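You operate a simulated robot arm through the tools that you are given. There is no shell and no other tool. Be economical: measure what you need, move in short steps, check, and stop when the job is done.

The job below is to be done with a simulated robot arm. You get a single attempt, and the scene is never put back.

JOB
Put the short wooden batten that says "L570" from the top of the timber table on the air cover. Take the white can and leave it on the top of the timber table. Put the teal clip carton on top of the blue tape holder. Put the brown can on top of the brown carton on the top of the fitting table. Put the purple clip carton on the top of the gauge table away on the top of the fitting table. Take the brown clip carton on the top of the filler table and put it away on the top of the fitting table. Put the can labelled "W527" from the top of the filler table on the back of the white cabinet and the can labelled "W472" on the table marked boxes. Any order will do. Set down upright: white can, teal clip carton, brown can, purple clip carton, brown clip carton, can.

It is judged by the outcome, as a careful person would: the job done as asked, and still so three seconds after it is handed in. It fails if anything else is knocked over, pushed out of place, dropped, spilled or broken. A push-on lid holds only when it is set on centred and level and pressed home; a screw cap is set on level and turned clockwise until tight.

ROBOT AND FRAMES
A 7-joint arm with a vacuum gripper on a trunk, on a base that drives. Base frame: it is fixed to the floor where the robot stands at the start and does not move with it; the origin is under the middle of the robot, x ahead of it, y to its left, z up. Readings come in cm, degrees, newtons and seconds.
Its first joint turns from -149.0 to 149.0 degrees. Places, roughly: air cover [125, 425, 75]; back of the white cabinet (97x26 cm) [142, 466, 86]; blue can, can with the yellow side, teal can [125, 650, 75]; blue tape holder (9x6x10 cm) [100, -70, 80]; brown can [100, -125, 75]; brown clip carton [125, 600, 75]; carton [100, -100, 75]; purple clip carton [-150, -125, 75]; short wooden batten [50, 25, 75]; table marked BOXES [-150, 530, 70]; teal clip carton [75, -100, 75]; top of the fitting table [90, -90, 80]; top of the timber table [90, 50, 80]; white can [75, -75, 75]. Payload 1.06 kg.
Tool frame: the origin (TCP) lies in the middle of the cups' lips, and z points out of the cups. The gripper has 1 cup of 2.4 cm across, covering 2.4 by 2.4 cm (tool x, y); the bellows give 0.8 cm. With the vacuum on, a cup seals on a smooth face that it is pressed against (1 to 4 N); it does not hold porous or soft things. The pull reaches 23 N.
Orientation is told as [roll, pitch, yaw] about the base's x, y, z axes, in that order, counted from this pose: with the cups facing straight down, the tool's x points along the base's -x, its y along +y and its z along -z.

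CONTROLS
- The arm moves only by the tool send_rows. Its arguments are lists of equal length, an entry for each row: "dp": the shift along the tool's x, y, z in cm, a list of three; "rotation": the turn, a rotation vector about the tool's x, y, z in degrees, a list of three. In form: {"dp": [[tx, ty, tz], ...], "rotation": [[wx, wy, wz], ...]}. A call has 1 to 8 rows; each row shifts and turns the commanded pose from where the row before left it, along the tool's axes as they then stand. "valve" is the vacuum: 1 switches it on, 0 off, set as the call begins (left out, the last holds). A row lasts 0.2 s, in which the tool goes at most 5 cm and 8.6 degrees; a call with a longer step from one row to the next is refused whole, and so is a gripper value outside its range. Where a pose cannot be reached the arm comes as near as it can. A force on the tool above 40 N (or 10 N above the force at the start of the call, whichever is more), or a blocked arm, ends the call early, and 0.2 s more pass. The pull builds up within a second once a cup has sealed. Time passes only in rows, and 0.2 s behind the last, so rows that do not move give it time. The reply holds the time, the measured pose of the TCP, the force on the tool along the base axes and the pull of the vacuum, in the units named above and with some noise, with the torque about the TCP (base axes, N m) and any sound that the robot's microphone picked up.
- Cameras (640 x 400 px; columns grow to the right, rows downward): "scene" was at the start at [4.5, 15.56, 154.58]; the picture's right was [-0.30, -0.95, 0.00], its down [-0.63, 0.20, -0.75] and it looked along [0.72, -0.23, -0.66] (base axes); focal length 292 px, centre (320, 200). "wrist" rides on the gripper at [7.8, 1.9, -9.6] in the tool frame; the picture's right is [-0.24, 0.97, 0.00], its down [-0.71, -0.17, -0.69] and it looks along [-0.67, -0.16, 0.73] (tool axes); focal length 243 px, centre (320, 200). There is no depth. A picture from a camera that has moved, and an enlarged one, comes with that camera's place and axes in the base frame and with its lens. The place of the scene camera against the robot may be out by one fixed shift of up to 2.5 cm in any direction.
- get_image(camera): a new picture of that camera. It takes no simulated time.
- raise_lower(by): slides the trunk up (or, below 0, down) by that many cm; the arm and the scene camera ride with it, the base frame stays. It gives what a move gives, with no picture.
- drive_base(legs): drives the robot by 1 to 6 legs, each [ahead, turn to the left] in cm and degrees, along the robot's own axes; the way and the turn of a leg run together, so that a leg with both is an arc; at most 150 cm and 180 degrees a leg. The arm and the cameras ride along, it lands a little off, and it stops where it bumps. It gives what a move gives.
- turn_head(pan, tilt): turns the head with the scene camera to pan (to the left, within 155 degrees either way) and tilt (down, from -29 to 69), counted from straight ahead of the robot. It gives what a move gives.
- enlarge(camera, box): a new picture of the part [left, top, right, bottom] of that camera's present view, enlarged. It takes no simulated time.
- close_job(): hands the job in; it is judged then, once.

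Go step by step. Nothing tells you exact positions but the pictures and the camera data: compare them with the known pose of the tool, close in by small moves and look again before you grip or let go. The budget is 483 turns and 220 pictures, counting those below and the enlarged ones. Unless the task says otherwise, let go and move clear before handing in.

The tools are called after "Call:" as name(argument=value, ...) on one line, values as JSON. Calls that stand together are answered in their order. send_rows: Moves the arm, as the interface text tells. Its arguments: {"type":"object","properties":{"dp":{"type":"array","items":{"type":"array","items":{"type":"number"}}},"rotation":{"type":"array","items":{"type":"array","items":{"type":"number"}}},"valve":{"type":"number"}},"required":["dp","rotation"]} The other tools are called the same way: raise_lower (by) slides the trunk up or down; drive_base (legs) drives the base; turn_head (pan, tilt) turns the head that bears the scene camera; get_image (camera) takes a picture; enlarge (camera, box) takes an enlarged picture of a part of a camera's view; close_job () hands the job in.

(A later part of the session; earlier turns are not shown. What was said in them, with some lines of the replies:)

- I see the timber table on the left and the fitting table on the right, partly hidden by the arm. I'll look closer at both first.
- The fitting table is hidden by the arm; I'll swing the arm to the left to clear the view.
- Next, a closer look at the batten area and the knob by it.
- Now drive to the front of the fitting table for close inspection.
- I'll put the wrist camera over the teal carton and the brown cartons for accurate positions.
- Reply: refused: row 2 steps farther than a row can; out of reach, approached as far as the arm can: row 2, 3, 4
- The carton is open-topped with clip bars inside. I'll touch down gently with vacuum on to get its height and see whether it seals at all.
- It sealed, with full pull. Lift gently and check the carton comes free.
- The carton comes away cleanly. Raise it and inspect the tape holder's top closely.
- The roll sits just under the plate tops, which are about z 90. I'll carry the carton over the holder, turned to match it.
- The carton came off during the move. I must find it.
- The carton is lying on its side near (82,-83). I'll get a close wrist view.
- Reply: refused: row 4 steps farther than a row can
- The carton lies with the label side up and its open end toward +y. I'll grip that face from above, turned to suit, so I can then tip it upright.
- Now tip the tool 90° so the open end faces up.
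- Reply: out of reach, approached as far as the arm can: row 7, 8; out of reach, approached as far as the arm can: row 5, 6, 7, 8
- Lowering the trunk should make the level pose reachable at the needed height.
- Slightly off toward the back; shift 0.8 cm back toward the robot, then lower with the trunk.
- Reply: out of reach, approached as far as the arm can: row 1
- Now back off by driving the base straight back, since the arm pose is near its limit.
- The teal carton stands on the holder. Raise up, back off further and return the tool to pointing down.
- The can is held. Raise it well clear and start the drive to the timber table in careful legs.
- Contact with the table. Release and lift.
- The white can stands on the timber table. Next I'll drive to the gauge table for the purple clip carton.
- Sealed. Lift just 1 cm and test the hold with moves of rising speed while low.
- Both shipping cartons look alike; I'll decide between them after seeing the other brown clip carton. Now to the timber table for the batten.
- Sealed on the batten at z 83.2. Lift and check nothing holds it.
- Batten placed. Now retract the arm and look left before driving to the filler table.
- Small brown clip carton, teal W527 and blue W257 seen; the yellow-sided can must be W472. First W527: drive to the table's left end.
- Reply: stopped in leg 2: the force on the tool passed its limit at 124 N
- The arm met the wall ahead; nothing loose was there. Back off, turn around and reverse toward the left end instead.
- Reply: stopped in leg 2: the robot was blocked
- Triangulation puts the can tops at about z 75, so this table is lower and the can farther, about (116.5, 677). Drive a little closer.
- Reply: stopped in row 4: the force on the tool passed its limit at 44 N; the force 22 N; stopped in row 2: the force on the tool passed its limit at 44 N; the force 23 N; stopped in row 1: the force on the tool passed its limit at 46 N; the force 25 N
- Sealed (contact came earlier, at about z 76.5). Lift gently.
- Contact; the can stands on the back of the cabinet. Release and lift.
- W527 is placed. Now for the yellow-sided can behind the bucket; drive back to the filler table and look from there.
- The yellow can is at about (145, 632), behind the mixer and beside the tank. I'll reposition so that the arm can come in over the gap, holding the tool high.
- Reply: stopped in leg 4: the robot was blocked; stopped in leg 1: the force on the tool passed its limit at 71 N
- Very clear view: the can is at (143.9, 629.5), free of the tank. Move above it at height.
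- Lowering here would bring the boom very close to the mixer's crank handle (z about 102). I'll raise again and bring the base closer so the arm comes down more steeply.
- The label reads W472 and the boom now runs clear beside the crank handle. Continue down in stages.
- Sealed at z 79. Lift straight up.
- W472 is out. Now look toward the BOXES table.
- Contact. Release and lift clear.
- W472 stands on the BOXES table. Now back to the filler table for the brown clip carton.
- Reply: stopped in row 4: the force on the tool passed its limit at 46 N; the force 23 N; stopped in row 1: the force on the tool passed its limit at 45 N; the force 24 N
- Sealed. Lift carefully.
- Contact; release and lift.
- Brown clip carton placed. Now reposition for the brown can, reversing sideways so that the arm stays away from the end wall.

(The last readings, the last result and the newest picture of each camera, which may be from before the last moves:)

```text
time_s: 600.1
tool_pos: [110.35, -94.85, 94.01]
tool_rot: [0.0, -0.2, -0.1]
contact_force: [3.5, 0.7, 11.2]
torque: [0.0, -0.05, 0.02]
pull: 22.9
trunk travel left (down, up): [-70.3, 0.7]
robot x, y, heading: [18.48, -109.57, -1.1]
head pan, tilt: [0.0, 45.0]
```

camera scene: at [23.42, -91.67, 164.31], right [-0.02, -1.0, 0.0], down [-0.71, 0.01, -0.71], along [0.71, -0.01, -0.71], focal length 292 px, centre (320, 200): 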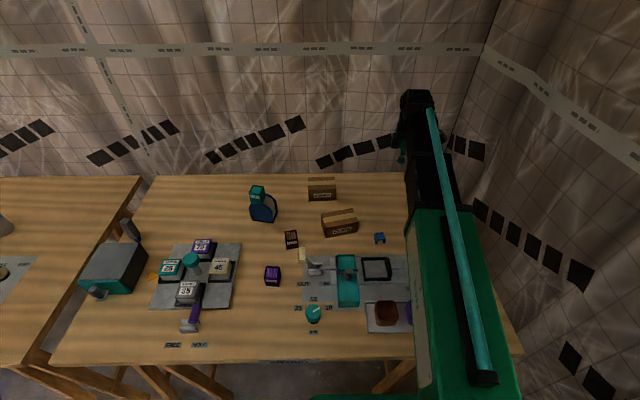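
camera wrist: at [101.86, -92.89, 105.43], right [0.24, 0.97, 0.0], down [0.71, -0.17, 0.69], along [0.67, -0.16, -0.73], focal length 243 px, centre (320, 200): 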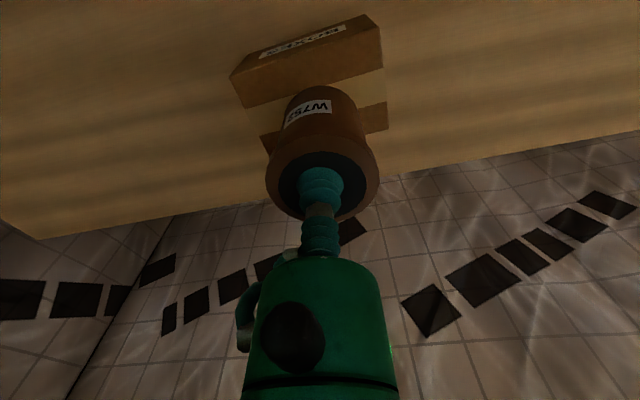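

Contact on the carton top. Release and lift.

Call:
send_rows(dp=[[0, 0, -0.2], [0, 0, 0], [0, 0, 0], [0, 0, 0], [0, 0, -0.5], [0, 0, -1], [0, 0, -2], [0, 0, -3]], rotation=[[0, 0, 0], [0, 0, 0], [0, 0, 0], [0, 0, 0], [0, 0, 0], [0, 0, 0], [0, 0, 0], [0, 0, 0]], valve=0)

Call:
send_rows(dp=[[0, 0, -4], [3, 0, -2], [4, 0, 0], [4, 0, 0], [4, 0, 0], [4, 0, 0], [4, 0, 0], [4, 0, 0]], rotation=[[0, 0, 0], [0, 0, 0], [0, 0, 0], [0, 0, 0], [0, 0, 0], [0, 0, 0], [0, 0, 0], [0, 0, 0]])

Call:
drive_base(legs=[[-25, 0]])

Call:
get_image(camera="scene")

Call:
enlarge(camera="scene", box=[230, 130, 430, 270])

```text
time_s: 601.9
tool_pos: [110.29, -94.67, 100.43]
tool_rot: [-0.1, 0.0, 0.0]
contact_force: [-0.2, 0.2, -0.9]
torque: [-0.03, 0.0, 0.01]
pull: 0.0
trunk travel left (down, up): [-70.3, 0.7]
robot x, y, heading: [17.85, -109.62, -1.0]
head pan, tilt: [0.0, 45.0]
```

```text
time_s: 603.7
tool_pos: [82.94, -95.04, 106.81]
tool_rot: [0.0, -0.1, 0.0]
contact_force: [0.6, -0.6, -0.6]
torque: [0.01, -0.02, 0.01]
pull: 0.0
trunk travel left (down, up): [-70.3, 0.7]
robot x, y, heading: [18.24, -109.62, -1.2]
head pan, tilt: [0.0, 45.0]
```

```text
time_s: 605.5
tool_pos: [57.54, -94.55, 106.93]
tool_rot: [0.0, -0.1, 0.0]
contact_force: [-0.1, -0.5, 0.0]
torque: [-0.01, 0.01, 0.01]
pull: 0.1
trunk travel left (down, up): [-70.3, 0.7]
robot x, y, heading: [-6.96, -109.25, -0.7]
head pan, tilt: [0.0, 45.0]
```

```text
41 pictures are left
camera scene: at [-2.28, -91.2, 164.32], right [-0.02, -1.0, 0.0], down [-0.71, 0.01, -0.71], along [0.71, -0.01, -0.71], focal length 292 px, centre (320, 200)
```

scene: 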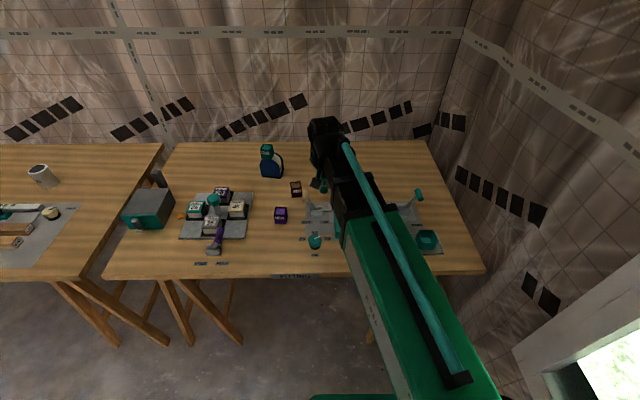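

```text
2.86 times, centred on (330, 200) of scene
camera zoom: at [-2.28, -91.2, 164.32], right [-0.02, -1.0, 0.0], down [-0.71, 0.01, -0.71], along [0.71, -0.01, -0.71], focal length 833 px, centre (291, 200)
```

zoom: 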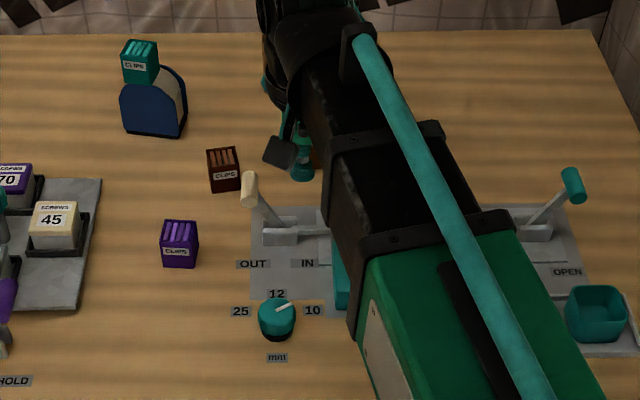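

Call:
send_rows(dp=[[0, 4, 0], [0, 4, 0], [0, 4, 0], [0, 4, 0], [0, 4, 0], [0, 4, 0], [0, 4, 0], [0, 4, 0]], rotation=[[0, 0, 0], [0, 0, 0], [0, 0, 0], [0, 0, 0], [0, 0, 0], [0, 0, 0], [0, 0, 0], [0, 0, 0]])

Call:
enlarge(camera="scene", box=[290, 120, 450, 260])

Call:
get_image(camera="scene")

```text
time_s: 607.4
tool_pos: [57.48, -62.34, 106.69]
tool_rot: [-0.1, 0.0, -0.1]
contact_force: [0.3, 0.4, -0.4]
torque: [0.0, 0.01, 0.03]
pull: 0.1
trunk travel left (down, up): [-70.3, 0.7]
robot x, y, heading: [-7.25, -109.38, -0.9]
head pan, tilt: [0.0, 45.0]
```

```text
2.86 times, centred on (370, 190) of scene
camera zoom: at [-2.16, -91.13, 164.3], right [-0.02, -1.0, 0.0], down [-0.71, 0.01, -0.71], along [0.71, -0.01, -0.71], focal length 833 px, centre (177, 229)
```

zoom: 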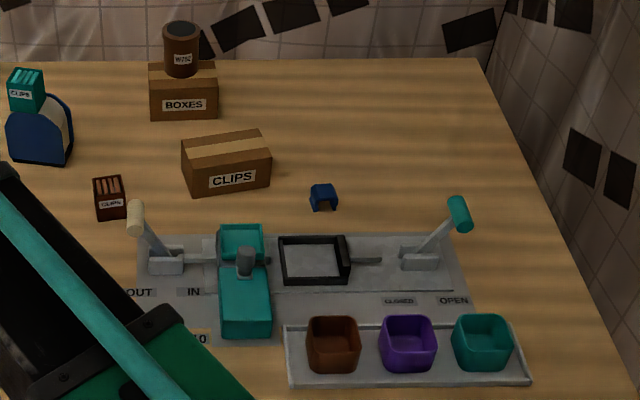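

```text
38 pictures are left
camera scene: at [-2.16, -91.13, 164.3], right [-0.02, -1.0, 0.0], down [-0.71, 0.01, -0.71], along [0.71, -0.01, -0.71], focal length 292 px, centre (320, 200)
```

scene: 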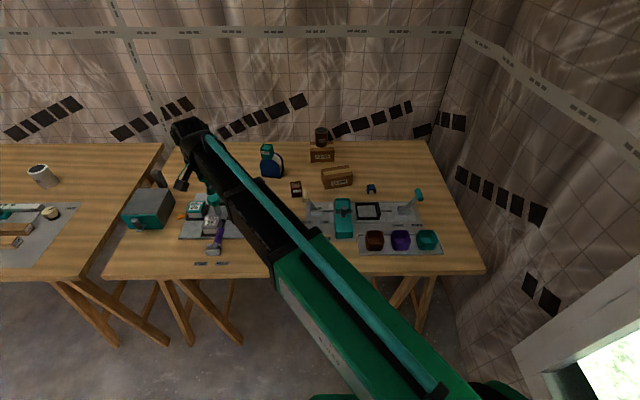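

All eight items are in place and the arm is clear, so I'm handing in.

Call:
close_job()

```text
The job is handed in.
```

I moved all eight items to where you asked and handed the job in. The cans and cartons are upright and the arm is clear.

Three things did not go cleanly:

- **Teal clip carton:** it came off the gripper while I was moving it and fell onto the fitting table on its side. I picked it up again and stood it upright on the blue tape holder. I saw no damage.
- **Brown carton:** the fitting table has two matching brown cartons, one marked BOXES and one marked CLIPS. I put the brown can on the BOXES one because the job calls the other kind "clip cartons".
- **Wall contact:** near the filler table the arm bumped the end wall twice while driving. Nothing I could see there looked displaced.
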